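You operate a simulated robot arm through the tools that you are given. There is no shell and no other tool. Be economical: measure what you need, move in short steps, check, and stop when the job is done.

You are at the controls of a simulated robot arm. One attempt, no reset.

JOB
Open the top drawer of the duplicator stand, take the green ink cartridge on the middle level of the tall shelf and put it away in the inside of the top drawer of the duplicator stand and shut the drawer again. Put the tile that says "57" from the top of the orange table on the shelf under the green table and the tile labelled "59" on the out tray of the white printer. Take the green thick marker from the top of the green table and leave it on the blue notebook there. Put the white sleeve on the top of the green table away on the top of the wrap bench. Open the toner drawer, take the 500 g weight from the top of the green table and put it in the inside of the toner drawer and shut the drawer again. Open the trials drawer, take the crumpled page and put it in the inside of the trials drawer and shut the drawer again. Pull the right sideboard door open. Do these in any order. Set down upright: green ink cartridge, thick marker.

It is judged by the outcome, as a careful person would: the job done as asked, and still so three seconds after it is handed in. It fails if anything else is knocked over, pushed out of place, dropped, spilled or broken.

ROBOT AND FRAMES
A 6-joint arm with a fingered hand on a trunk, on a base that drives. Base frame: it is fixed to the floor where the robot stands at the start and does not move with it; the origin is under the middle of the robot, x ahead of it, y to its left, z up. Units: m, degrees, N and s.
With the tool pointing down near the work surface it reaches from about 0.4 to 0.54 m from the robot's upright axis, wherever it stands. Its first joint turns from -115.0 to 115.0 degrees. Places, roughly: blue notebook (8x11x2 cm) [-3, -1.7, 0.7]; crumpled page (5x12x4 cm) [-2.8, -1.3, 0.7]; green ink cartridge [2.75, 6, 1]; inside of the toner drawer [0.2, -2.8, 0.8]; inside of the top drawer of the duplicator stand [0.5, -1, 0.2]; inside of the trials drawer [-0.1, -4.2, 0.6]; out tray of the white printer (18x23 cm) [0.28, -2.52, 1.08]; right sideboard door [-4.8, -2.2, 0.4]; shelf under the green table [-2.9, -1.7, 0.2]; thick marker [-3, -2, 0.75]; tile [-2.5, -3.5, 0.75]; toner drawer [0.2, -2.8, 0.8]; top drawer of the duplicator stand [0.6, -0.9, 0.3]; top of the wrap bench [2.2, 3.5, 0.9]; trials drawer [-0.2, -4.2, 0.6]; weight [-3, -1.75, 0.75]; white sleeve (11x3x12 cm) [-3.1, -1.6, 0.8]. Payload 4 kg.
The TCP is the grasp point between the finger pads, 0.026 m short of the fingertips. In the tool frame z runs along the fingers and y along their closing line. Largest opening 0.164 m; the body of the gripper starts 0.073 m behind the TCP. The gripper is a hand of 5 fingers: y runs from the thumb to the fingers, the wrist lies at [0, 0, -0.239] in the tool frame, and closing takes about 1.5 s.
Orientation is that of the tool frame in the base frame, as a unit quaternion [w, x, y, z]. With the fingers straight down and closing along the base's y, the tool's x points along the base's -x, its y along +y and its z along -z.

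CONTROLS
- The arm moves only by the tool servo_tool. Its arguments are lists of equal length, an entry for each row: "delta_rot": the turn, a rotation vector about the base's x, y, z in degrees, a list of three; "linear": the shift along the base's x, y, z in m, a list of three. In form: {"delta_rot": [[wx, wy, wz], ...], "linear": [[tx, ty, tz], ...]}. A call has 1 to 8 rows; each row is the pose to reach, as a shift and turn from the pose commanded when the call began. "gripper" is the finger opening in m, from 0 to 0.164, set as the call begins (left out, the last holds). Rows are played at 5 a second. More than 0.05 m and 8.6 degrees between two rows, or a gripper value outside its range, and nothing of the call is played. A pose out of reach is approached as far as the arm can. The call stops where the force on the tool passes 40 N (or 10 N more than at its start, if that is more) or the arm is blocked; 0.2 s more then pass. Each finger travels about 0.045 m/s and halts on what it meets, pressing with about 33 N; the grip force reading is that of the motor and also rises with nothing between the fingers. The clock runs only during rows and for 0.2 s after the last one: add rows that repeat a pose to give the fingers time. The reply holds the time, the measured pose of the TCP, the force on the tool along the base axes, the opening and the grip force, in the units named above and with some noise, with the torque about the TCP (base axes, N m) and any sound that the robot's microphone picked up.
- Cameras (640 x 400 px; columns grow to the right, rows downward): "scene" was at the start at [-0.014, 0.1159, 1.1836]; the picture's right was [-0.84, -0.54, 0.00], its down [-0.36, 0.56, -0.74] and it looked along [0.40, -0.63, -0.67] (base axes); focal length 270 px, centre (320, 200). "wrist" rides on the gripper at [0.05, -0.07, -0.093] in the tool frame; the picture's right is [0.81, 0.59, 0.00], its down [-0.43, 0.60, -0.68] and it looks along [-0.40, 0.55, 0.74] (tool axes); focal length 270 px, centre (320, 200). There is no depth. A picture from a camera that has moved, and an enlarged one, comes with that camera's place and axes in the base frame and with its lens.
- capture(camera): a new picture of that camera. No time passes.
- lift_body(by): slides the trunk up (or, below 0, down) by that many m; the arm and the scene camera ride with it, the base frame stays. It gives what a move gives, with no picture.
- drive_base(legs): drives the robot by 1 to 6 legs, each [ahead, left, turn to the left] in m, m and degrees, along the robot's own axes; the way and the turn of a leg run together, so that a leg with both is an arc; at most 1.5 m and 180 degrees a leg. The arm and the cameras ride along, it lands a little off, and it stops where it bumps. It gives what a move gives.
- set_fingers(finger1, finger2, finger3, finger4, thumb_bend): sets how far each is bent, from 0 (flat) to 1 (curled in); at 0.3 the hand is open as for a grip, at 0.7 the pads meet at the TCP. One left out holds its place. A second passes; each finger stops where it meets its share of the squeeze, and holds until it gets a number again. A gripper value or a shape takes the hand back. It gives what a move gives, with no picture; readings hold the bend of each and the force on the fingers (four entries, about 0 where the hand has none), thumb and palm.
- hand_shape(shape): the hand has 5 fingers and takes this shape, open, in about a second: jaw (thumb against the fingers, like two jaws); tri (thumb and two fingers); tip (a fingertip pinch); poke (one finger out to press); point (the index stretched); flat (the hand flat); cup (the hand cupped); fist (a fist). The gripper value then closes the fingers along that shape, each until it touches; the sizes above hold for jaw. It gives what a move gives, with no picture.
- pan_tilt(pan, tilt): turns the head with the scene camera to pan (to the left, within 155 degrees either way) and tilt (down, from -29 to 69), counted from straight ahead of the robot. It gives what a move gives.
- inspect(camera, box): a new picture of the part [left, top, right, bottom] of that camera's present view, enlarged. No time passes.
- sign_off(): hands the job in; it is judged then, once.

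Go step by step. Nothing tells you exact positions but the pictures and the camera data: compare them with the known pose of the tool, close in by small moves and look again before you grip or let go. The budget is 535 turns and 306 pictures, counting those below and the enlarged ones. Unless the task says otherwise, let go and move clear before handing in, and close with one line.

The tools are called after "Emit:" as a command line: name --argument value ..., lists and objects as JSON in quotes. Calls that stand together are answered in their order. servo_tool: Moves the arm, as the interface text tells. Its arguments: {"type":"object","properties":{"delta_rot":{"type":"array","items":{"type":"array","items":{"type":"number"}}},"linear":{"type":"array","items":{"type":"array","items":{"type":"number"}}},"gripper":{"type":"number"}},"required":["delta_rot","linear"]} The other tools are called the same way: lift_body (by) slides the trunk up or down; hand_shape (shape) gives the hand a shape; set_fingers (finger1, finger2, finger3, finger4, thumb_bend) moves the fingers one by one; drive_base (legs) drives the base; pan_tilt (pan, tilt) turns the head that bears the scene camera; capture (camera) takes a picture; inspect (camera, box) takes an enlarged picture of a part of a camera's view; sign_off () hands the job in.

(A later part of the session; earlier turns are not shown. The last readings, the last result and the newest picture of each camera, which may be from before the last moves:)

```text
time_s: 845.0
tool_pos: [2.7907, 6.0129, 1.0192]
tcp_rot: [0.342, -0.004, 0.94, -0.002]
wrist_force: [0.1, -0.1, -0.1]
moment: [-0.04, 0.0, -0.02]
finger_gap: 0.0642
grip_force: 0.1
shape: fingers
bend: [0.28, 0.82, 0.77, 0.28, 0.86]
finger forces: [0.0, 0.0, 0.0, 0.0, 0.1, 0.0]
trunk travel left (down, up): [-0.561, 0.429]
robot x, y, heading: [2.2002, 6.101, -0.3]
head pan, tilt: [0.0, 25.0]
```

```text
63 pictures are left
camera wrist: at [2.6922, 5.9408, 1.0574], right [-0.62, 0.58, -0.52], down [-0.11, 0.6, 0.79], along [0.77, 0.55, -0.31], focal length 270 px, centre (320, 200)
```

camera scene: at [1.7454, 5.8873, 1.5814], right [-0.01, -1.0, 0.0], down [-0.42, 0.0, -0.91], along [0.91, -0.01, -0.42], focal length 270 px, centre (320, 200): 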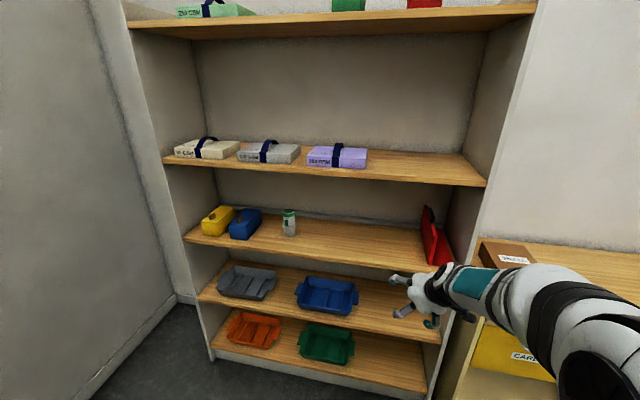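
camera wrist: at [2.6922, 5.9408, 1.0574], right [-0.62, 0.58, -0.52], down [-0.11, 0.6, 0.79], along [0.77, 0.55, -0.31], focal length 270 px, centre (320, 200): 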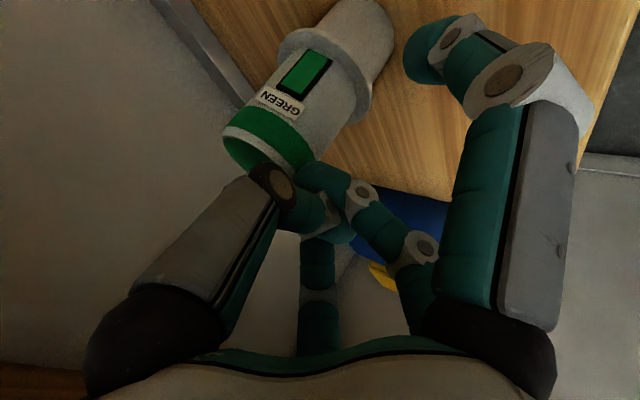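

The fingers closed just short and nudged the cartridge back a little; it's still upright. I'll reopen (finger 4 flat, out of the way), go a bit deeper, and grip again.

Emit:
set_fingers --finger2 0.25 --finger3 0.25 --thumb_bend 0.3 --finger4 0.0

Emit:
servo_tool --delta_rot '[[0, 0, 0], [0, 0, 0], [0, 0, 0]]' --linear '[[0.0, -0.012, -0.012], [0.015, -0.02, -0.025], [0.035, -0.022, -0.032]]'

Emit:
capture --camera "wrist"

```text
time_s: 846.0
tool_pos: [2.7902, 6.0111, 1.0189]
tcp_rot: [0.342, -0.004, 0.94, -0.002]
wrist_force: [-0.5, 1.5, 0.2]
moment: [0.01, 0.0, 0.01]
finger_gap: 0.0798
grip_force: 0.0
shape: fingers
bend: [0.28, 0.25, 0.25, 0.01, 0.3]
finger forces: [0.0, 0.0, 0.0, 0.0, 0.0, 0.0]
trunk travel left (down, up): [-0.561, 0.429]
robot x, y, heading: [2.198, 6.1011, -0.4]
head pan, tilt: [0.0, 25.0]
```

```text
time_s: 846.8
tool_pos: [2.8272, 5.9891, 0.9854]
tcp_rot: [0.341, -0.005, 0.94, -0.002]
wrist_force: [0.0, 0.0, 0.4]
moment: [0.02, 0.02, 0.02]
finger_gap: 0.0795
grip_force: 0.1
shape: fingers
bend: [0.28, 0.25, 0.25, 0.01, 0.3]
finger forces: [0.0, 0.0, 0.0, 0.1, 0.0, 0.0]
trunk travel left (down, up): [-0.561, 0.429]
robot x, y, heading: [2.2019, 6.0973, -0.5]
head pan, tilt: [0.0, 25.0]
```

```text
62 pictures are left
camera wrist: at [2.7276, 5.9184, 1.0233], right [-0.62, 0.58, -0.52], down [-0.11, 0.6, 0.79], along [0.77, 0.55, -0.31], focal length 270 px, centre (320, 200)
```

wrist: 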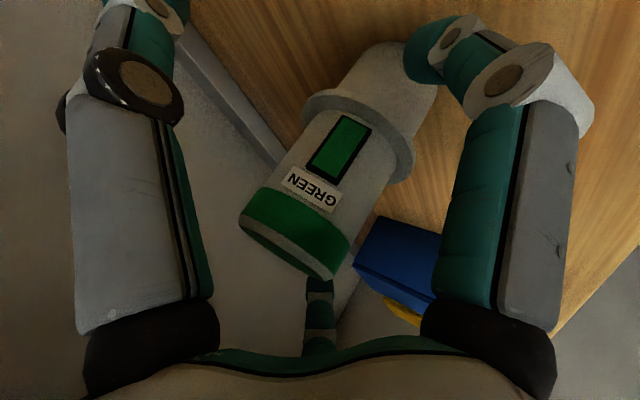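

Now the cartridge is right in the hand. Closing again.

Emit:
set_fingers --finger2 0.85 --finger3 0.85 --thumb_bend 0.85

Emit:
capture --camera "wrist"

```text
time_s: 847.8
tool_pos: [2.825, 5.9892, 0.9865]
tcp_rot: [0.342, -0.004, 0.94, -0.003]
wrist_force: [0.1, -0.6, 3.3]
moment: [0.04, 0.02, 0.02]
finger_gap: 0.0501
grip_force: 28.3
shape: fingers
bend: [0.28, 0.55, 0.56, 0.01, 0.62]
finger forces: [0.0, 13.0, 15.9, 0.0, 27.4, 0.0]
trunk travel left (down, up): [-0.561, 0.429]
robot x, y, heading: [2.1983, 6.0972, -0.5]
head pan, tilt: [0.0, 25.0]
```

```text
61 pictures are left
camera wrist: at [2.727, 5.9184, 1.0241], right [-0.62, 0.58, -0.52], down [-0.11, 0.6, 0.79], along [0.77, 0.55, -0.31], focal length 270 px, centre (320, 200)
```

wrist: 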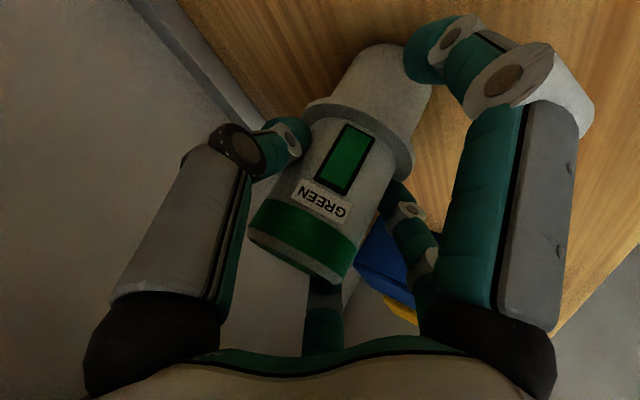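

Gripped firmly. Lifting 4 cm and backing straight out.

Emit:
servo_tool --delta_rot '[[0, 0, 0], [0, 0, 0], [0, 0, 0]]' --linear '[[0, 0, 0.012], [0, 0, 0.026], [0, 0, 0.04]]'

Emit:
drive_base --legs '[[-0.5, 0, 0]]'

Emit:
capture --camera "wrist"

Emit:
capture --camera "scene"

```text
time_s: 848.6
tool_pos: [2.8247, 5.9879, 1.0262]
tcp_rot: [0.342, -0.004, 0.94, -0.002]
wrist_force: [0.0, 0.4, -1.1]
moment: [-0.01, 0.02, -0.02]
finger_gap: 0.0503
grip_force: 27.2
shape: fingers
bend: [0.28, 0.55, 0.57, 0.01, 0.62]
finger forces: [0.0, 12.2, 15.3, 0.0, 25.8, 0.0]
trunk travel left (down, up): [-0.561, 0.429]
robot x, y, heading: [2.2007, 6.0968, -0.4]
head pan, tilt: [0.0, 25.0]
```

```text
time_s: 851.5
tool_pos: [2.3223, 5.9894, 1.0261]
tcp_rot: [0.341, -0.001, 0.94, -0.003]
wrist_force: [-0.3, 0.3, -2.3]
moment: [-0.04, 0.02, 0.0]
finger_gap: 0.0502
grip_force: 26.8
shape: fingers
bend: [0.28, 0.55, 0.57, 0.01, 0.62]
finger forces: [0.0, 12.3, 14.9, 0.1, 25.6, 0.0]
trunk travel left (down, up): [-0.561, 0.429]
robot x, y, heading: [1.6953, 6.1026, -0.8]
head pan, tilt: [0.0, 25.0]
```

```text
60 pictures are left
camera wrist: at [2.2231, 5.9189, 1.0642], right [-0.62, 0.59, -0.52], down [-0.1, 0.6, 0.79], along [0.78, 0.54, -0.31], focal length 270 px, centre (320, 200)
```

wrist: 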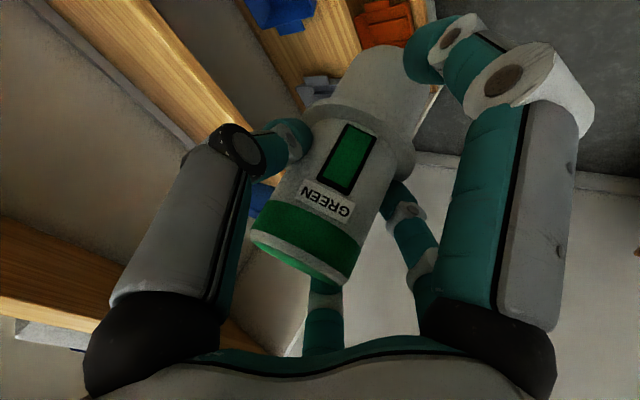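

```text
59 pictures are left
camera scene: at [1.7312, 6.2899, 1.5455], right [-0.02, -1.0, 0.0], down [-0.42, 0.01, -0.91], along [0.91, -0.01, -0.42], focal length 270 px, centre (320, 200)
```

scene: 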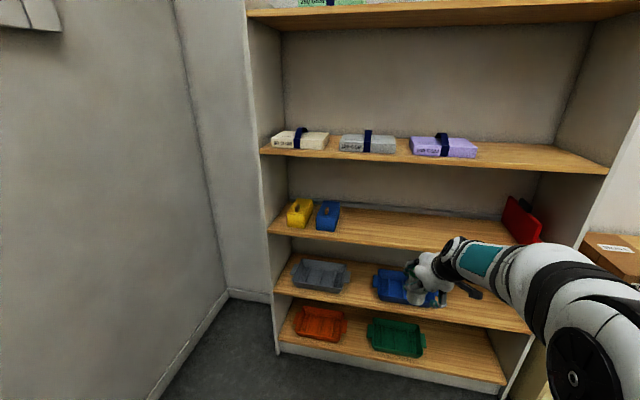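

The cartridge is out, upright and held. I'll take the safe route west of the tables back to the duplicator's open drawer.

Emit:
drive_base --legs '[[-0.65, 0, 0.8], [0, -1.4, 0], [0, -1.27, 0], [-1.5, 0, 0], [-1.4, 0, 0], [0, -1.5, 0]]'

Emit:
drive_base --legs '[[0, -1.4, 0], [0, -0.4, 0], [0, 0, -90]]'

```text
time_s: 888.3
tool_pos: [-1.1953, 1.8274, 1.0259]
tcp_rot: [0.341, -0.005, 0.94, -0.002]
wrist_force: [0.0, -0.1, -2.0]
moment: [0.03, 0.02, -0.02]
finger_gap: 0.05
grip_force: 25.9
shape: fingers
bend: [0.28, 0.55, 0.57, 0.01, 0.62]
finger forces: [0.0, 12.4, 13.9, 0.1, 25.5, 0.0]
trunk travel left (down, up): [-0.561, 0.429]
robot x, y, heading: [-1.8228, 1.9387, -0.3]
head pan, tilt: [0.0, 25.0]
```

```text
time_s: 901.2
tool_pos: [-1.8992, -0.4938, 1.0266]
tcp_rot: [0.242, 0.656, 0.673, -0.241]
wrist_force: [-0.1, 1.0, -1.0]
moment: [0.02, 0.0, 0.0]
finger_gap: 0.0501
grip_force: 25.7
shape: fingers
bend: [0.28, 0.55, 0.57, 0.01, 0.62]
finger forces: [0.1, 12.2, 13.9, 0.0, 25.4, 0.1]
trunk travel left (down, up): [-0.561, 0.429]
robot x, y, heading: [-1.7993, 0.1344, -89.4]
head pan, tilt: [0.0, 25.0]
```

Emit:
drive_base --legs '[[0, 1.3, 0], [0, 1.21, -0.6]]'

Emit:
pan_tilt --pan 0 --tilt 60

Emit:
capture --camera "scene"

```text
time_s: 913.5
tool_pos: [0.5702, -0.5082, 1.0247]
tcp_rot: [0.236, 0.672, 0.658, -0.246]
wrist_force: [-0.6, -0.1, -1.7]
moment: [0.04, 0.03, -0.02]
finger_gap: 0.0501
grip_force: 25.6
shape: fingers
bend: [0.28, 0.55, 0.57, 0.01, 0.62]
finger forces: [0.0, 12.1, 13.8, 0.0, 25.3, 0.0]
trunk travel left (down, up): [-0.561, 0.429]
robot x, y, heading: [0.7011, 0.1189, -92.3]
head pan, tilt: [0.0, 25.0]
```

```text
time_s: 914.5
tool_pos: [0.5699, -0.507, 1.0251]
tcp_rot: [0.235, 0.672, 0.657, -0.247]
wrist_force: [0.7, 0.4, -1.1]
moment: [0.02, 0.03, 0.01]
finger_gap: 0.0499
grip_force: 25.8
shape: fingers
bend: [0.28, 0.55, 0.57, 0.01, 0.62]
finger forces: [0.0, 12.2, 13.9, 0.0, 25.2, 0.1]
trunk travel left (down, up): [-0.561, 0.429]
robot x, y, heading: [0.6979, 0.1182, -92.1]
head pan, tilt: [0.0, 60.0]
```

```text
58 pictures are left
camera scene: at [0.8851, 0.1044, 1.4955], right [-1.0, 0.04, 0.0], down [0.03, 0.87, -0.5], along [-0.02, -0.5, -0.87], focal length 270 px, centre (320, 200)
```

scene: 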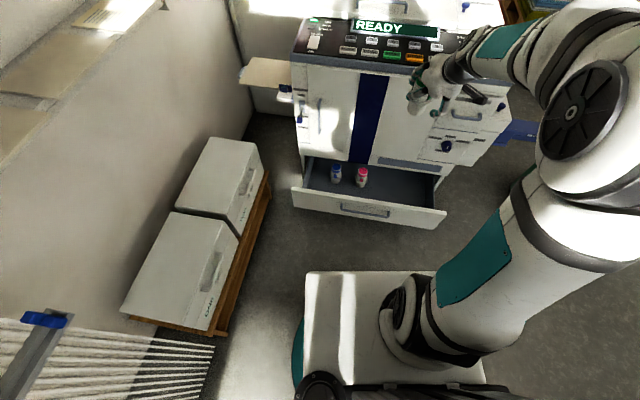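

The drawer's right part is free; I'll aim for about (0.47, -0.68), beside the pink cartridge. First I'll wrap fingers 1 and 4 on the cartridge as well, lower the trunk, and move over the drawer.

Emit:
set_fingers --finger1 0.65 --finger4 0.65

Emit:
lift_body --by -0.4

Emit:
drive_base --legs '[[0.13, -0.085, 0]]'

Emit:
capture --camera "wrist"

Emit:
capture --camera "scene"

```text
time_s: 915.5
tool_pos: [0.5697, -0.5081, 1.0266]
tcp_rot: [0.236, 0.672, 0.657, -0.247]
wrist_force: [0.6, 0.3, -1.7]
moment: [0.0, 0.0, 0.0]
finger_gap: 0.0295
grip_force: 33.1
shape: fingers
bend: [0.52, 0.55, 0.56, 0.61, 0.62]
finger forces: [9.2, 12.5, 16.5, 3.7, 25.0, 0.1]
trunk travel left (down, up): [-0.561, 0.429]
robot x, y, heading: [0.7005, 0.1157, -92.1]
head pan, tilt: [0.0, 60.0]
```

```text
time_s: 919.3
tool_pos: [0.5698, -0.5056, 0.6265]
tcp_rot: [0.236, 0.672, 0.657, -0.247]
wrist_force: [-0.3, -1.1, -1.4]
moment: [0.04, -0.01, 0.0]
finger_gap: 0.0297
grip_force: 34.3
shape: fingers
bend: [0.52, 0.55, 0.56, 0.61, 0.62]
finger forces: [9.2, 12.4, 16.5, 3.7, 25.1, 0.0]
trunk travel left (down, up): [-0.161, 0.829]
robot x, y, heading: [0.6998, 0.1154, -92.1]
head pan, tilt: [0.0, 60.0]
```

```text
time_s: 920.7
tool_pos: [0.4811, -0.6326, 0.6266]
tcp_rot: [0.235, 0.672, 0.657, -0.246]
wrist_force: [1.3, 2.6, -0.7]
moment: [0.09, 0.0, 0.01]
finger_gap: 0.0302
grip_force: 33.7
shape: fingers
bend: [0.52, 0.54, 0.56, 0.62, 0.62]
finger forces: [9.1, 12.5, 17.7, 3.1, 24.7, 0.1]
trunk travel left (down, up): [-0.161, 0.829]
robot x, y, heading: [0.6091, -0.0108, -92.2]
head pan, tilt: [0.0, 60.0]
```

```text
57 pictures are left
camera wrist: at [0.4144, -0.5349, 0.6642], right [0.6, 0.6, -0.52], down [0.6, 0.09, 0.79], along [0.53, -0.79, -0.31], focal length 270 px, centre (320, 200)
```

wrist: 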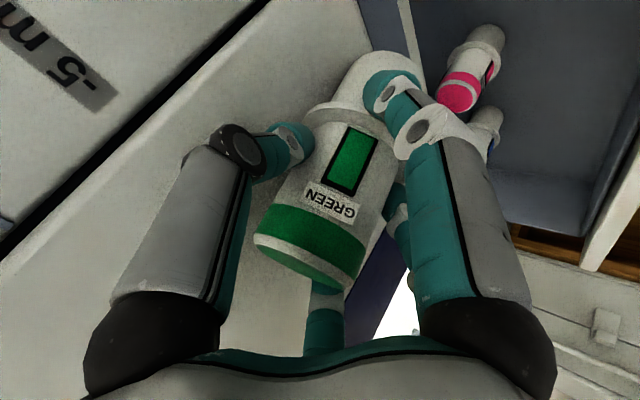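

```text
56 pictures are left
camera scene: at [0.7973, -0.0235, 1.0954], right [-1.0, 0.04, 0.0], down [0.03, 0.87, -0.5], along [-0.02, -0.5, -0.87], focal length 270 px, centre (320, 200)
```

scene: 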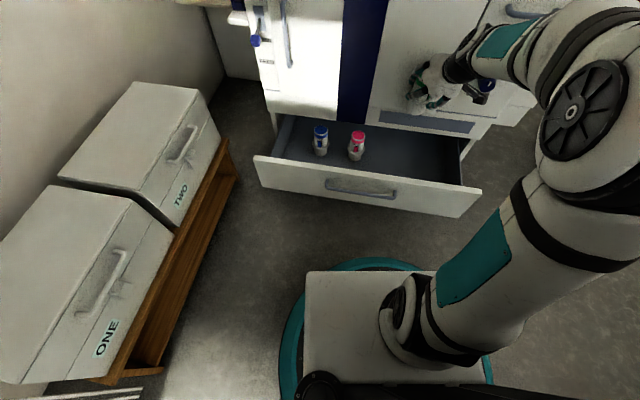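

Emit:
servo_tool --delta_rot '[[0, 0, 0], [0, 0, 0], [0, 0, 0], [0, 0, 0]]' --linear '[[0, -0.01, -0.03], [-0.005, -0.02, -0.06], [-0.01, -0.03, -0.09], [-0.01, -0.04, -0.12]]'

Emit:
capture --camera "wrist"

```text
time_s: 921.3
tool_pos: [0.48, -0.647, 0.5709]
tcp_rot: [0.234, 0.673, 0.66, -0.24]
wrist_force: [3.9, 19.8, -3.5]
moment: [-0.09, 0.04, -0.08]
finger_gap: 0.0343
grip_force: 50.9
shape: fingers
bend: [0.51, 0.53, 0.57, 0.68, 0.64]
finger forces: [11.7, 17.5, 17.6, 30.1, 25.9, 0.1]
trunk travel left (down, up): [-0.161, 0.829]
robot x, y, heading: [0.6123, -0.0097, -92.3]
head pan, tilt: [0.0, 60.0]
stopped in row 2: the force on the tool passed its limit at 48 N (the readings are from after the stop); the commanded pose is now the measured one
```

```text
55 pictures are left
camera wrist: at [0.413, -0.5477, 0.609], right [0.6, 0.61, -0.51], down [0.6, 0.08, 0.8], along [0.53, -0.78, -0.32], focal length 270 px, centre (320, 200)
```

wrist: 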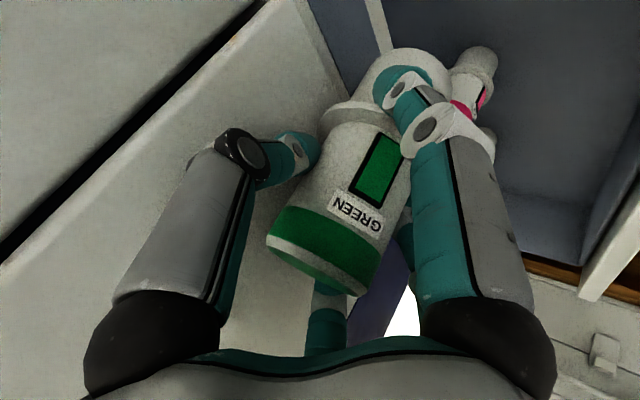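

Finger 4 touched the machine's face, so the opening is a bit nearer than I assumed. I'll pull back 2.5 cm and lower with the trunk.

Emit:
servo_tool --delta_rot '[[0, 0, 0]]' --linear '[[0, 0.026, 0]]'

Emit:
lift_body --by -0.155

Emit:
capture --camera "wrist"

Emit:
capture --camera "scene"

```text
time_s: 921.7
tool_pos: [0.479, -0.624, 0.5732]
tcp_rot: [0.236, 0.672, 0.658, -0.244]
wrist_force: [-0.2, 0.4, -1.6]
moment: [-0.04, 0.01, 0.02]
finger_gap: 0.034
grip_force: 36.8
shape: fingers
bend: [0.51, 0.53, 0.57, 0.65, 0.64]
finger forces: [11.8, 17.2, 16.1, 0.1, 27.8, 0.1]
trunk travel left (down, up): [-0.161, 0.829]
robot x, y, heading: [0.6115, -0.0112, -92.2]
head pan, tilt: [0.0, 60.0]
```

```text
time_s: 923.5
tool_pos: [0.4783, -0.6237, 0.4177]
tcp_rot: [0.235, 0.672, 0.659, -0.243]
wrist_force: [-0.2, -1.2, -1.9]
moment: [-0.02, 0.02, 0.0]
finger_gap: 0.034
grip_force: 36.7
shape: fingers
bend: [0.51, 0.53, 0.57, 0.65, 0.64]
finger forces: [11.9, 17.3, 16.1, 0.1, 27.7, 0.0]
trunk travel left (down, up): [-0.006, 0.984]
robot x, y, heading: [0.6126, -0.0081, -92.4]
head pan, tilt: [0.0, 60.0]
```

```text
54 pictures are left
camera wrist: at [0.4116, -0.5239, 0.4556], right [0.6, 0.61, -0.52], down [0.6, 0.08, 0.8], along [0.53, -0.79, -0.32], focal length 270 px, centre (320, 200)
```

wrist: 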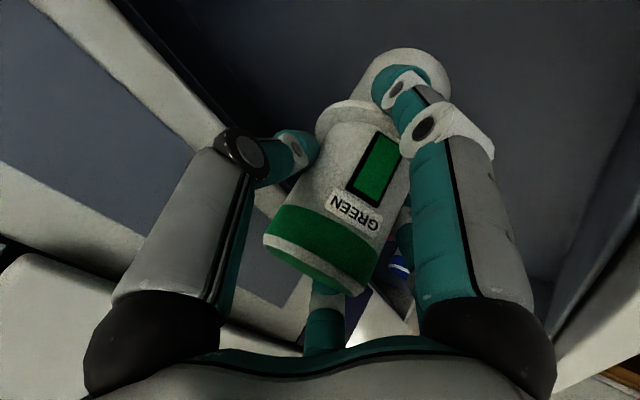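

```text
53 pictures are left
camera scene: at [0.7975, -0.0228, 0.9404], right [-1.0, 0.04, 0.0], down [0.03, 0.87, -0.5], along [-0.02, -0.5, -0.87], focal length 270 px, centre (320, 200)
```

scene: 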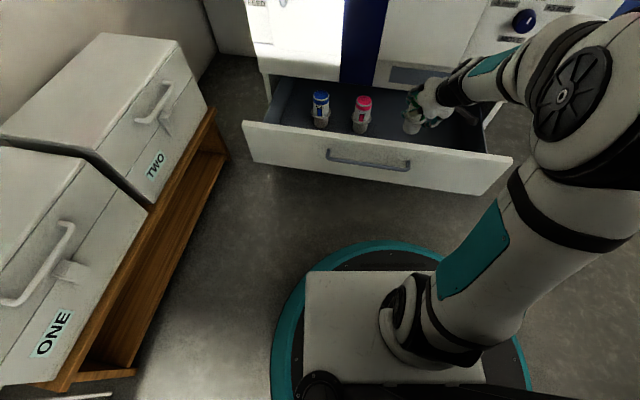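

The cartridge is over the drawer beside the pink one. Lowering with the arm in small steps.

Emit:
servo_tool --delta_rot '[[0, 0, 0], [0, 0, 0], [0, 0, 0], [0, 0, 0], [0, 0, 0]]' --linear '[[0, 0, -0.015], [0, 0, -0.03], [0, 0, -0.045], [0, 0, -0.06], [0, 0, -0.07]]'

Emit:
inspect --camera "scene" --box '[280, 60, 520, 210]'

```text
time_s: 924.7
tool_pos: [0.4773, -0.623, 0.3483]
tcp_rot: [0.232, 0.674, 0.658, -0.241]
wrist_force: [-0.3, -0.4, -2.1]
moment: [0.01, 0.05, -0.03]
finger_gap: 0.0339
grip_force: 36.2
shape: fingers
bend: [0.51, 0.53, 0.57, 0.65, 0.64]
finger forces: [11.7, 17.0, 15.9, 0.0, 27.6, 0.1]
trunk travel left (down, up): [-0.006, 0.984]
robot x, y, heading: [0.6132, -0.0126, -92.2]
head pan, tilt: [0.0, 60.0]
```

```text
2.67 times, centred on (400, 135) of scene
camera zoom: at [0.7975, -0.0228, 0.9404], right [-1.0, 0.04, 0.0], down [0.03, 0.87, -0.5], along [-0.02, -0.5, -0.87], focal length 720 px, centre (107, 373)
```

zoom: 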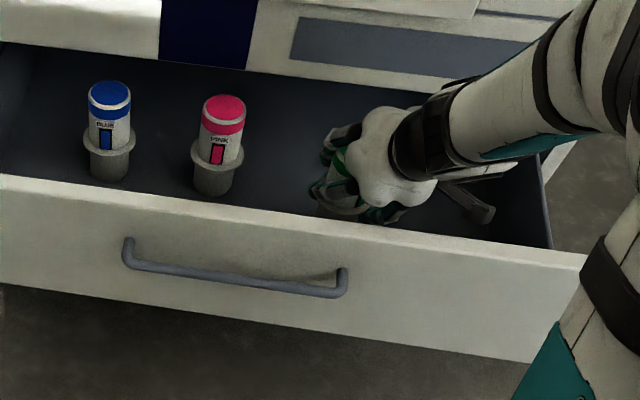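

Emit:
servo_tool --delta_rot '[[0, 0, 0], [0, 0, 0], [0, 0, 0], [0, 0, 0], [0, 0, 0]]' --linear '[[0, 0, -0.006], [0, 0, -0.012], [0, 0, -0.018], [0, 0, -0.024], [0, 0, -0.03]]'

```text
time_s: 925.9
tool_pos: [0.4816, -0.6321, 0.337]
tcp_rot: [0.228, 0.675, 0.66, -0.238]
wrist_force: [-0.5, -0.1, -0.9]
moment: [0.0, 0.02, 0.01]
finger_gap: 0.034
grip_force: 35.8
shape: fingers
bend: [0.51, 0.53, 0.57, 0.65, 0.64]
finger forces: [11.7, 16.8, 16.1, 0.1, 27.6, 0.1]
out of reach, approached as far as the arm can: row 1, 2, 3, 4, 5
trunk travel left (down, up): [-0.006, 0.984]
robot x, y, heading: [0.6069, -0.0131, -92.2]
head pan, tilt: [0.0, 60.0]
```

The arm bottoms out here about 3 cm above the floor; it reaches lower when extended more. I'll raise slightly, back the base 8 cm, extend the arm and lower again.

Emit:
servo_tool --delta_rot '[[0, 0, 0], [0, 0, 0]]' --linear '[[0, 0.004, 0.05], [0, 0.004, 0.1]]'

Emit:
drive_base --legs '[[-0.09, 0, 0]]'

Emit:
servo_tool --delta_rot '[[0, 0, 0], [0, 0, 0], [0, 0, 0], [0, 0, 0], [0, 0, 0], [0, 0, 0]]' --linear '[[0, -0.045, 0], [0, -0.09, 0], [0, -0.09, -0.03], [0, -0.09, -0.06], [0, -0.09, -0.09], [0, -0.09, -0.105]]'

```text
refused: row 1 steps farther than a row can; nothing moved
```

```text
time_s: 927.0
tool_pos: [0.4835, -0.543, 0.3373]
tcp_rot: [0.228, 0.677, 0.658, -0.238]
wrist_force: [0.1, -0.1, -1.0]
moment: [-0.01, 0.01, 0.03]
finger_gap: 0.0335
grip_force: 35.7
shape: fingers
bend: [0.51, 0.53, 0.57, 0.65, 0.64]
finger forces: [11.7, 16.6, 16.1, 0.1, 27.7, 0.0]
trunk travel left (down, up): [-0.006, 0.984]
robot x, y, heading: [0.6117, 0.0783, -92.2]
head pan, tilt: [0.0, 60.0]
```

```text
time_s: 927.8
tool_pos: [0.4799, -0.6406, 0.3223]
tcp_rot: [0.235, 0.673, 0.656, -0.249]
wrist_force: [0.6, -2.5, 17.7]
moment: [0.05, 0.11, -0.01]
finger_gap: 0.0291
grip_force: 37.6
shape: fingers
bend: [0.52, 0.55, 0.57, 0.65, 0.64]
finger forces: [9.6, 17.7, 19.2, 0.7, 27.4, 0.0]
trunk travel left (down, up): [-0.006, 0.984]
robot x, y, heading: [0.6133, 0.0781, -92.2]
head pan, tilt: [0.0, 60.0]
stopped in row 4: the force on the tool passed its limit at 46 N (the readings are from after the stop); the commanded pose is now the measured one
```

Contact at z 0.322. Checking how it sits.

Emit:
inspect --camera "scene" --box '[280, 40, 520, 190]'

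Emit:
capture --camera "wrist"

```text
2.67 times, centred on (400, 115) of scene
camera zoom: at [0.8012, 0.0658, 0.9406], right [-1.0, 0.04, 0.0], down [0.04, 0.86, -0.5], along [-0.02, -0.5, -0.87], focal length 720 px, centre (107, 427)
```

zoom: 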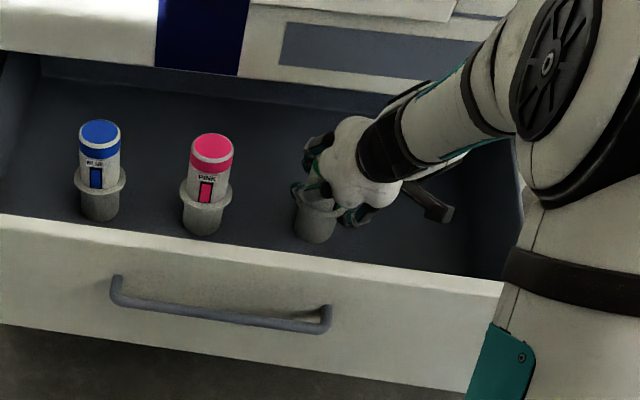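

```text
50 pictures are left
camera wrist: at [0.4129, -0.5417, 0.3591], right [0.6, 0.6, -0.53], down [0.61, 0.09, 0.79], along [0.52, -0.79, -0.31], focal length 270 px, centre (320, 200)
```

wrist: 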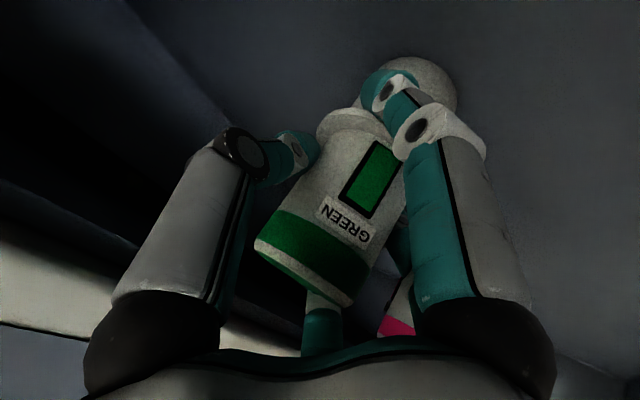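

The cartridge stands on the drawer floor in line with the others. Releasing gently.

Emit:
set_fingers --finger1 0.35 --finger4 0.4

Emit:
set_fingers --finger2 0.38 --finger3 0.38 --thumb_bend 0.42

Emit:
capture --camera "wrist"

Emit:
inspect --camera "scene" --box '[280, 40, 520, 190]'

```text
time_s: 928.8
tool_pos: [0.4796, -0.6402, 0.321]
tcp_rot: [0.234, 0.673, 0.657, -0.248]
wrist_force: [2.6, -1.9, 32.3]
moment: [0.0, -0.11, -0.05]
finger_gap: 0.0614
grip_force: 34.6
shape: fingers
bend: [0.35, 0.55, 0.57, 0.4, 0.64]
finger forces: [0.0, 20.9, 19.9, 0.0, 28.2, 0.0]
trunk travel left (down, up): [-0.006, 0.984]
robot x, y, heading: [0.6172, 0.0776, -92.2]
head pan, tilt: [0.0, 60.0]
```

```text
time_s: 929.8
tool_pos: [0.48, -0.6404, 0.3179]
tcp_rot: [0.234, 0.673, 0.657, -0.246]
wrist_force: [2.2, -2.0, 13.8]
moment: [-0.06, -0.69, -0.08]
finger_gap: 0.0712
grip_force: 7.1
shape: fingers
bend: [0.35, 0.42, 0.37, 0.4, 0.42]
finger forces: [0.0, 13.8, 1.6, 0.0, 0.1, 0.0]
trunk travel left (down, up): [-0.006, 0.984]
robot x, y, heading: [0.6147, 0.0802, -92.4]
head pan, tilt: [0.0, 60.0]
```

```text
49 pictures are left
camera wrist: at [0.4133, -0.5401, 0.3558], right [0.6, 0.61, -0.52], down [0.6, 0.08, 0.79], along [0.52, -0.79, -0.32], focal length 270 px, centre (320, 200)
```

wrist: 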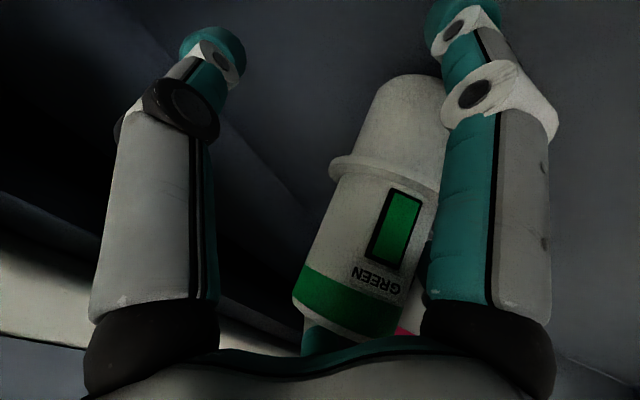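

```text
2.67 times, centred on (400, 115) of scene
camera zoom: at [0.8011, 0.0656, 0.9404], right [-1.0, 0.04, 0.0], down [0.04, 0.86, -0.5], along [-0.02, -0.5, -0.87], focal length 720 px, centre (107, 427)
```

zoom: 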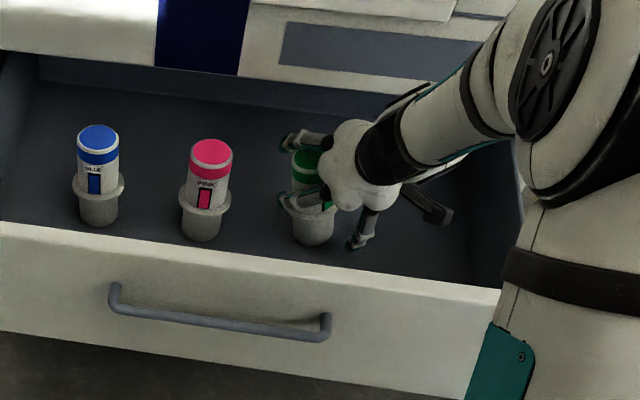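

It stands upright. I'll rise straight up so no finger drags it, then look.

Emit:
servo_tool --delta_rot '[[0, 0, 0], [0, 0, 0], [0, 0, 0], [0, 0, 0], [0, 0, 0]]' --linear '[[0, 0, 0.012], [0, 0, 0.03], [0, 0, 0.055], [0, 0, 0.085], [0, 0, 0.115]]'

Emit:
lift_body --by 0.2

Emit:
capture --camera "scene"

```text
time_s: 931.0
tool_pos: [0.4797, -0.6393, 0.4328]
tcp_rot: [0.233, 0.674, 0.657, -0.246]
wrist_force: [2.1, 10.8, -0.2]
moment: [-0.07, 0.02, -0.05]
finger_gap: 0.0713
grip_force: 5.0
shape: fingers
bend: [0.35, 0.38, 0.38, 0.53, 0.42]
finger forces: [0.0, 0.0, 0.0, 11.1, 0.1, 0.0]
trunk travel left (down, up): [-0.006, 0.984]
robot x, y, heading: [0.6161, 0.0786, -92.5]
head pan, tilt: [0.0, 60.0]
```

```text
time_s: 933.2
tool_pos: [0.4806, -0.6385, 0.6319]
tcp_rot: [0.233, 0.673, 0.657, -0.246]
wrist_force: [2.8, 17.3, -3.2]
moment: [0.13, 0.08, 0.52]
finger_gap: 0.0712
grip_force: 8.9
shape: fingers
bend: [0.35, 0.38, 0.4, 0.64, 0.42]
finger forces: [0.1, 0.0, 7.5, 10.3, 0.1, 0.0]
trunk travel left (down, up): [-0.206, 0.784]
robot x, y, heading: [0.6178, 0.0829, -92.4]
head pan, tilt: [0.0, 60.0]
```

```text
47 pictures are left
camera scene: at [0.8012, 0.0656, 1.1404], right [-1.0, 0.04, 0.0], down [0.04, 0.86, -0.5], along [-0.02, -0.5, -0.87], focal length 270 px, centre (320, 200)
```

scene: 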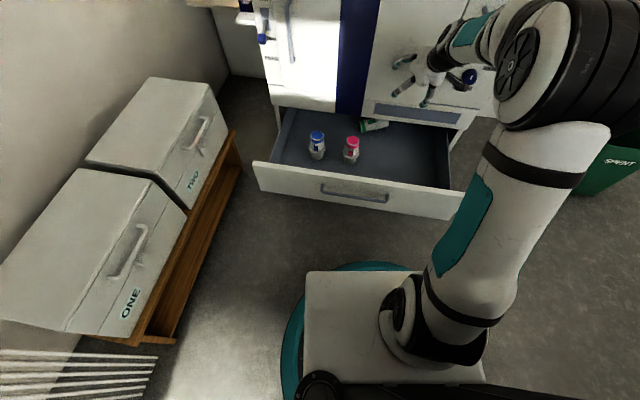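

Emit:
drive_base --legs '[[-0.1, 0, 0]]'

Emit:
inspect --camera "scene" --box '[240, 40, 480, 210]'

```text
time_s: 934.3
tool_pos: [0.4838, -0.5419, 0.6323]
tcp_rot: [0.233, 0.675, 0.656, -0.246]
wrist_force: [0.5, -0.3, 0.4]
moment: [0.03, 0.0, -0.03]
finger_gap: 0.0711
grip_force: 0.1
shape: fingers
bend: [0.35, 0.38, 0.38, 0.4, 0.42]
finger forces: [0.0, 0.0, 0.0, 0.0, 0.0, 0.0]
trunk travel left (down, up): [-0.206, 0.784]
robot x, y, heading: [0.6171, 0.1764, -92.6]
head pan, tilt: [0.0, 60.0]
```

```text
2.35 times, centred on (360, 125) of scene
camera zoom: at [0.8051, 0.1622, 1.1404], right [-1.0, 0.04, 0.0], down [0.04, 0.87, -0.5], along [-0.02, -0.5, -0.87], focal length 635 px, centre (226, 376)
```

zoom: 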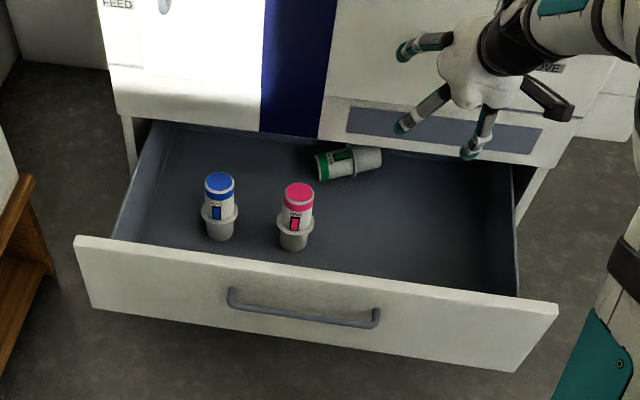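

The cartridge was tipped over as I rose, and rolled toward the back of the drawer. I'll open the drawer further to reach it: hooking the closed hand behind the drawer front (clear of the bottles, at x≈0.36) and backing up.

Emit:
servo_tool --delta_rot '[[0, 0, 0], [0, 0, 0], [0, 0, 0], [0, 0, 0], [0, 0, 0], [0, 0, 0], [0, 0, 0], [0, 0, 0]]' --linear '[[-0.03, 0, 0], [-0.06, 0, 0], [-0.09, 0, 0], [-0.12, 0, 0], [-0.12, 0, 0], [-0.12, 0, 0], [-0.12, 0, 0], [-0.12, 0, 0]]' --gripper 0.0

Emit:
lift_body --by -0.2

Emit:
servo_tool --delta_rot '[[0, 0, 0], [0, 0, 0], [0, 0, 0], [0, 0, 0]]' --linear '[[0, -0.02, -0.02], [0, -0.04, -0.04], [0, -0.05, -0.06], [0, -0.05, -0.075]]'

Emit:
capture --camera "scene"

```text
time_s: 936.1
tool_pos: [0.3606, -0.544, 0.6318]
tcp_rot: [0.233, 0.674, 0.656, -0.247]
wrist_force: [0.7, 0.7, 0.0]
moment: [0.03, 0.02, 0.02]
finger_gap: 0.0031
grip_force: 0.0
shape: jaw
bend: [0.67, 0.67, 0.67, 0.67, 0.7]
finger forces: [0.1, 0.0, 0.1, 0.0, 0.0, 0.0]
trunk travel left (down, up): [-0.206, 0.784]
robot x, y, heading: [0.6192, 0.1779, -92.5]
head pan, tilt: [0.0, 60.0]
```

```text
time_s: 938.3
tool_pos: [0.3619, -0.545, 0.4319]
tcp_rot: [0.232, 0.675, 0.656, -0.247]
wrist_force: [-0.3, -0.6, -0.3]
moment: [0.03, -0.01, 0.02]
finger_gap: 0.0
grip_force: 32.6
shape: jaw
bend: [0.7, 0.7, 0.7, 0.7, 0.7]
finger forces: [0.1, 0.1, 0.0, 0.0, 0.0, 0.0]
trunk travel left (down, up): [-0.006, 0.984]
robot x, y, heading: [0.6174, 0.1724, -92.5]
head pan, tilt: [0.0, 60.0]
```

```text
time_s: 939.3
tool_pos: [0.3606, -0.594, 0.3588]
tcp_rot: [0.233, 0.674, 0.656, -0.246]
wrist_force: [0.2, 0.4, -0.4]
moment: [0.0, 0.0, 0.01]
finger_gap: 0.0001
grip_force: 32.8
shape: jaw
bend: [0.7, 0.7, 0.7, 0.7, 0.7]
finger forces: [0.1, 0.0, 0.0, 0.0, 0.1, 0.0]
trunk travel left (down, up): [-0.006, 0.984]
robot x, y, heading: [0.6178, 0.1768, -92.4]
head pan, tilt: [0.0, 60.0]
```

```text
45 pictures are left
camera scene: at [0.805, 0.1624, 0.9404], right [-1.0, 0.04, 0.0], down [0.04, 0.87, -0.5], along [-0.02, -0.5, -0.87], focal length 270 px, centre (320, 200)
```

scene: 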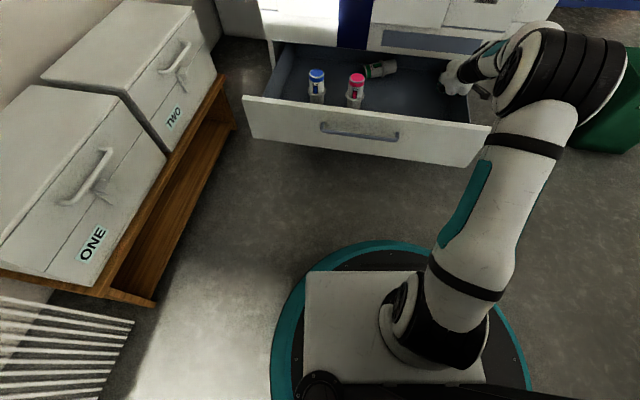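

Emit:
servo_tool --delta_rot '[[0, 0, 0], [0, 0, 0], [0, 0, 0]]' --linear '[[0, 0.02, -0.01], [0, 0.045, -0.012], [0, 0.07, -0.012]]'

Emit:
drive_base --legs '[[-0.14, 0, 0]]'

Emit:
capture --camera "scene"

```text
time_s: 940.1
tool_pos: [0.3617, -0.5251, 0.3455]
tcp_rot: [0.233, 0.674, 0.656, -0.246]
wrist_force: [-0.1, -0.8, -0.3]
moment: [-0.04, 0.0, -0.01]
finger_gap: 0.0
grip_force: 33.4
shape: jaw
bend: [0.7, 0.7, 0.7, 0.7, 0.7]
finger forces: [0.0, 0.0, 0.0, 0.1, 0.0, 0.0]
trunk travel left (down, up): [-0.006, 0.984]
robot x, y, heading: [0.6208, 0.1737, -92.5]
head pan, tilt: [0.0, 60.0]
```

```text
time_s: 941.3
tool_pos: [0.3658, -0.432, 0.352]
tcp_rot: [0.234, 0.671, 0.655, -0.256]
wrist_force: [-3.6, -10.6, -5.4]
moment: [-0.13, -0.16, 0.4]
finger_gap: 0.0
grip_force: 33.4
shape: jaw
bend: [0.7, 0.7, 0.7, 0.7, 0.7]
finger forces: [11.2, 0.0, 0.1, 0.1, 0.1, 0.0]
trunk travel left (down, up): [-0.006, 0.984]
robot x, y, heading: [0.6259, 0.2744, -92.4]
head pan, tilt: [0.0, 60.0]
stopped in leg 1: the force on the tool passed its limit at 156 N (the readings are from after the stop); the commanded pose is now the measured one
```

```text
44 pictures are left
camera scene: at [0.8088, 0.2631, 0.9406], right [-1.0, 0.04, 0.0], down [0.04, 0.87, -0.5], along [-0.02, -0.5, -0.87], focal length 270 px, centre (320, 200)
```

scene: 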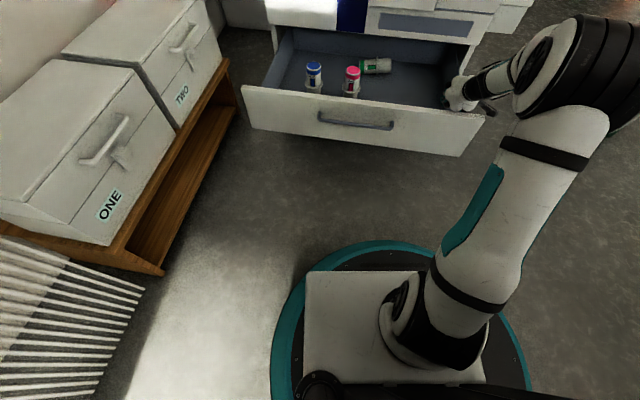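

The drawer reached its stop; the fallen cartridge now lies near (0.54, -0.75), just under the machine's edge. I'll use fingertips on top of it to roll it forward. Repositioning with a steeper forward tilt.

Emit:
servo_tool --delta_rot '[[0, 0, 0], [0, 0, 0], [-7, 0, 0], [-14, 0, 0], [-20, 0, 0]]' --linear '[[0, -0.03, 0.01], [0, -0.05, 0.04], [0, -0.07, 0.07], [0, -0.08, 0.1], [0, -0.08, 0.1]]'

Emit:
drive_base --legs '[[0.193, 0.182, 0]]'

Emit:
capture --camera "scene"

Emit:
capture --camera "wrist"

```text
time_s: 942.5
tool_pos: [0.3632, -0.5235, 0.4665]
tcp_rot: [0.327, 0.632, 0.612, -0.345]
wrist_force: [0.2, 0.6, 1.0]
moment: [-0.03, 0.01, -0.01]
finger_gap: 0.0002
grip_force: 32.8
shape: jaw
bend: [0.7, 0.7, 0.7, 0.7, 0.7]
finger forces: [0.1, 0.0, 0.0, 0.0, 0.0, 0.0]
out of reach, approached as far as the arm can: row 5
trunk travel left (down, up): [-0.006, 0.984]
robot x, y, heading: [0.6246, 0.2783, -92.3]
head pan, tilt: [0.0, 60.0]
```

```text
time_s: 944.1
tool_pos: [0.4919, -0.6666, 0.4623]
tcp_rot: [0.326, 0.632, 0.614, -0.342]
wrist_force: [3.0, 7.5, 0.5]
moment: [0.05, -0.01, 0.04]
finger_gap: 0.0002
grip_force: 33.3
shape: jaw
bend: [0.7, 0.7, 0.7, 0.7, 0.7]
finger forces: [0.0, 0.0, 0.1, 0.0, 0.1, 0.1]
trunk travel left (down, up): [-0.006, 0.984]
robot x, y, heading: [0.7514, 0.1308, -92.3]
head pan, tilt: [0.0, 60.0]
stopped in leg 1: the force on the tool passed its limit at 92 N (the readings are from after the stop); the commanded pose is now the measured one
```

```text
43 pictures are left
camera scene: at [0.9355, 0.1189, 0.9404], right [-1.0, 0.04, 0.0], down [0.03, 0.87, -0.5], along [-0.02, -0.5, -0.87], focal length 270 px, centre (320, 200)
```

scene: 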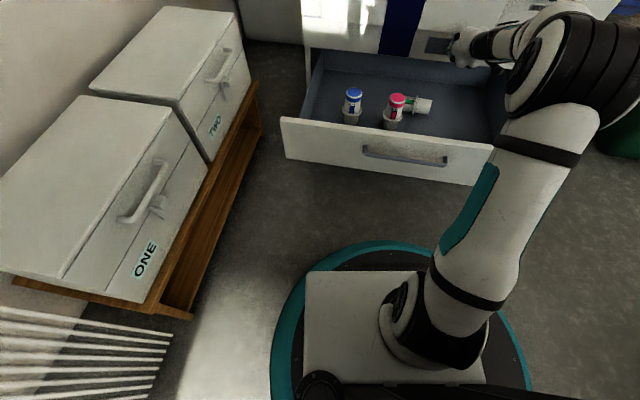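

```text
42 pictures are left
camera wrist: at [0.4263, -0.5597, 0.471], right [0.6, 0.43, -0.68], down [0.61, 0.3, 0.73], along [0.52, -0.85, -0.08], focal length 270 px, centre (320, 200)
```

wrist: 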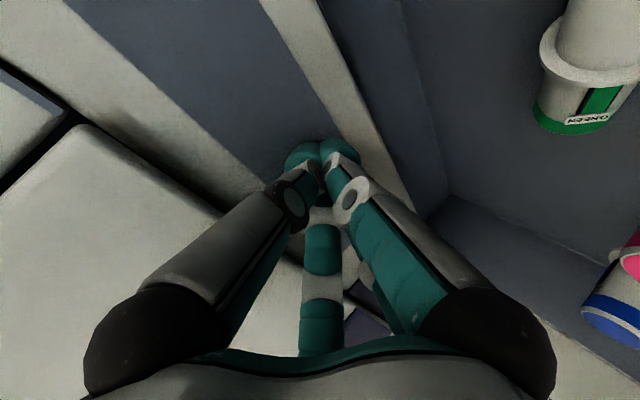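

Useful: that contact jiggled the cartridge forward — it now lies at about (0.547, -0.658), reachable from above, cap toward +x. To stand it up I'll grip it across with a vertical hand and roll the hand ~80° about y. First I'll test that motion in free air.

Emit:
servo_tool --delta_rot '[[0, 0, 0], [0, 0, 0]]' --linear '[[0, 0.045, 0.01], [0, 0.09, 0.02]]'

Emit:
lift_body --by 0.35

Emit:
servo_tool --delta_rot '[[3.285, -3.45, -6.19], [6.57, -6.9, -12.4], [9.85, -10.35, -18.6], [13.1, -13.8, -24.8], [16.4, -17.25, -30.95], [19.7, -20.7, -37.1], [23, -24.1, -43.3]]' --linear '[[0.008, 0.004, -0.01], [0.016, 0.008, -0.02], [0.024, 0.012, -0.03], [0.03, 0.016, -0.04], [0.035, 0.02, -0.05], [0.04, 0.02, -0.06], [0.045, 0.02, -0.07]]' --gripper 0.12

Emit:
servo_tool --delta_rot '[[3.285, -3.45, -6.19], [6.57, -6.9, -12.4], [9.85, -10.35, -18.6], [13.1, -13.8, -24.8], [16.4, -17.25, -30.95], [19.7, -20.7, -37.1]]' --linear '[[0, 0, -0.005], [0, 0, -0.01], [0, 0, -0.015], [0, 0, -0.02], [0, 0, -0.02], [0, 0, -0.02]]'

```text
time_s: 944.7
tool_pos: [0.4918, -0.5857, 0.5009]
tcp_rot: [0.319, 0.638, 0.615, -0.336]
wrist_force: [-0.5, -0.2, -0.4]
moment: [-0.04, -0.01, 0.02]
finger_gap: 0.0
grip_force: 33.0
shape: jaw
bend: [0.7, 0.7, 0.7, 0.7, 0.7]
finger forces: [0.1, 0.0, 0.0, 0.1, 0.0, 0.0]
out of reach, approached as far as the arm can: row 1, 2
trunk travel left (down, up): [-0.006, 0.984]
robot x, y, heading: [0.7482, 0.1287, -92.4]
head pan, tilt: [0.0, 60.0]
```

```text
time_s: 948.1
tool_pos: [0.4902, -0.5853, 0.8531]
tcp_rot: [0.32, 0.638, 0.615, -0.336]
wrist_force: [1.1, -0.7, 0.2]
moment: [0.01, 0.01, -0.03]
finger_gap: 0.0
grip_force: 32.8
shape: jaw
bend: [0.7, 0.7, 0.7, 0.7, 0.7]
finger forces: [0.1, 0.1, 0.0, 0.0, 0.0, 0.0]
trunk travel left (down, up): [-0.356, 0.634]
robot x, y, heading: [0.7475, 0.1325, -92.1]
head pan, tilt: [0.0, 60.0]
```

```text
time_s: 949.7
tool_pos: [0.5359, -0.5649, 0.7833]
tcp_rot: [0.163, 0.92, 0.314, -0.167]
wrist_force: [-0.5, 0.7, -0.3]
moment: [-0.02, 0.02, -0.01]
finger_gap: 0.1204
grip_force: 0.0
shape: jaw
bend: [0.28, 0.28, 0.28, 0.28, 0.62]
finger forces: [0.1, 0.1, 0.0, 0.0, 0.1, 0.0]
trunk travel left (down, up): [-0.356, 0.634]
robot x, y, heading: [0.7465, 0.1312, -92.2]
head pan, tilt: [0.0, 60.0]
```

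```text
time_s: 951.1
tool_pos: [0.5364, -0.5661, 0.7624]
tcp_rot: [-0.001, 1.0, -0.003, 0.01]
wrist_force: [-0.7, 0.7, -0.6]
moment: [-0.01, -0.01, 0.01]
finger_gap: 0.1202
grip_force: 0.0
shape: jaw
bend: [0.28, 0.28, 0.28, 0.28, 0.62]
finger forces: [0.0, 0.1, 0.1, 0.0, 0.1, 0.0]
trunk travel left (down, up): [-0.356, 0.634]
robot x, y, heading: [0.7502, 0.1262, -92.3]
head pan, tilt: [0.0, 60.0]
```

Vertical pose reached exactly. Now testing the roll.

Emit:
servo_tool --delta_rot '[[0, -8.4, 0], [0, -16.8, 0], [0, -25.2, 0], [0, -33.6, 0], [0, -42, 0], [0, -50.4, 0], [0, -58.8, 0], [0, -67.2, 0]]' --linear '[[0, 0, -0.02], [0, 0, -0.04], [0, 0, -0.06], [0, 0, -0.08], [0, 0, -0.1], [0, 0, -0.1], [0, 0, -0.1], [0, 0, -0.1]]'

Emit:
servo_tool --delta_rot '[[0, -6.5, 0], [0, -13, 0], [0, -16, 0]]' --linear '[[0, 0, 0], [0, 0, 0], [0, 0, 0]]'

```text
time_s: 952.9
tool_pos: [0.6693, -0.4984, 0.5978]
tcp_rot: [0.044, 0.863, -0.03, 0.502]
wrist_force: [0.7, 0.2, -0.2]
moment: [0.0, 0.0, 0.01]
finger_gap: 0.1203
grip_force: 0.0
shape: jaw
bend: [0.28, 0.28, 0.28, 0.28, 0.62]
finger forces: [0.1, 0.0, 0.1, 0.0, 0.0, 0.0]
out of reach, approached as far as the arm can: row 2, 3, 4, 5, 6, 7, 8
trunk travel left (down, up): [-0.356, 0.634]
robot x, y, heading: [0.7508, 0.1324, -92.2]
head pan, tilt: [0.0, 60.0]
```

```text
time_s: 953.7
tool_pos: [0.6957, -0.4863, 0.5869]
tcp_rot: [0.051, 0.841, -0.04, 0.538]
wrist_force: [-0.4, 0.2, -0.7]
moment: [0.03, 0.0, -0.01]
finger_gap: 0.1202
grip_force: 0.1
shape: jaw
bend: [0.28, 0.28, 0.28, 0.28, 0.62]
finger forces: [0.0, 0.0, 0.0, 0.1, 0.1, 0.0]
out of reach, approached as far as the arm can: row 1, 2, 3
trunk travel left (down, up): [-0.356, 0.634]
robot x, y, heading: [0.7479, 0.1315, -92.4]
head pan, tilt: [0.0, 60.0]
```

About 65° works from here, and the limit is arm reach; moving the base nearer will help. Returning the hand to vertical and repositioning the base.

Emit:
servo_tool --delta_rot '[[0, 8, 0], [0, 16, 0], [0, 24, 0], [0, 32, 0], [0, 40, 0], [0, 48, 0], [0, 56, 0], [0, 64, 0]]' --linear '[[0, 0, 0.01], [0, 0, 0.03], [0, 0, 0.05], [0, 0, 0.07], [0, 0, 0.09], [0, 0, 0.1], [0, 0, 0.1], [0, 0, 0.1]]'

Emit:
servo_tool --delta_rot '[[0, 7, 0], [0, 14, 0], [0, 19, 0], [0, 19, 0]]' --linear '[[0, 0, 0], [0, 0, 0], [0, 0, 0], [0, 0, 0]]'

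Emit:
drive_base --legs '[[0.1, -0.1, 2.3], [0.05, -0.1, 0]]'

```text
time_s: 955.5
tool_pos: [0.695, -0.4862, 0.6855]
tcp_rot: [0.065, 0.998, -0.006, 0.01]
wrist_force: [-0.5, 0.5, 0.2]
moment: [-0.04, -0.02, 0.0]
finger_gap: 0.1203
grip_force: 0.1
shape: jaw
bend: [0.28, 0.28, 0.28, 0.28, 0.62]
finger forces: [0.1, 0.1, 0.1, 0.0, 0.1, 0.1]
trunk travel left (down, up): [-0.356, 0.634]
robot x, y, heading: [0.7468, 0.1317, -92.3]
head pan, tilt: [0.0, 60.0]
```

```text
time_s: 956.5
tool_pos: [0.6956, -0.4862, 0.6837]
tcp_rot: [0.065, 0.986, 0.005, -0.154]
wrist_force: [-0.2, 0.1, -0.7]
moment: [0.02, 0.01, 0.01]
finger_gap: 0.1203
grip_force: 0.0
shape: jaw
bend: [0.28, 0.28, 0.28, 0.28, 0.62]
finger forces: [0.0, 0.0, 0.1, 0.1, 0.1, 0.1]
trunk travel left (down, up): [-0.356, 0.634]
robot x, y, heading: [0.7524, 0.1345, -92.2]
head pan, tilt: [0.0, 60.0]
```

```text
time_s: 958.6
tool_pos: [0.5365, -0.6222, 0.6807]
tcp_rot: [0.057, 0.986, 0.022, -0.152]
wrist_force: [2.0, 12.6, 0.6]
moment: [-0.3, 0.09, -0.33]
finger_gap: 0.1169
grip_force: 0.1
shape: jaw
bend: [0.28, 0.28, 0.35, 0.28, 0.62]
finger forces: [0.0, 0.0, 12.9, 0.0, 0.0, 0.0]
trunk travel left (down, up): [-0.356, 0.634]
robot x, y, heading: [0.5657, -0.008, -89.9]
head pan, tilt: [0.0, 60.0]
stopped in leg 2: the force on the tool passed its limit at 50 N (the readings are from after the stop); the commanded pose is now the measured one
```

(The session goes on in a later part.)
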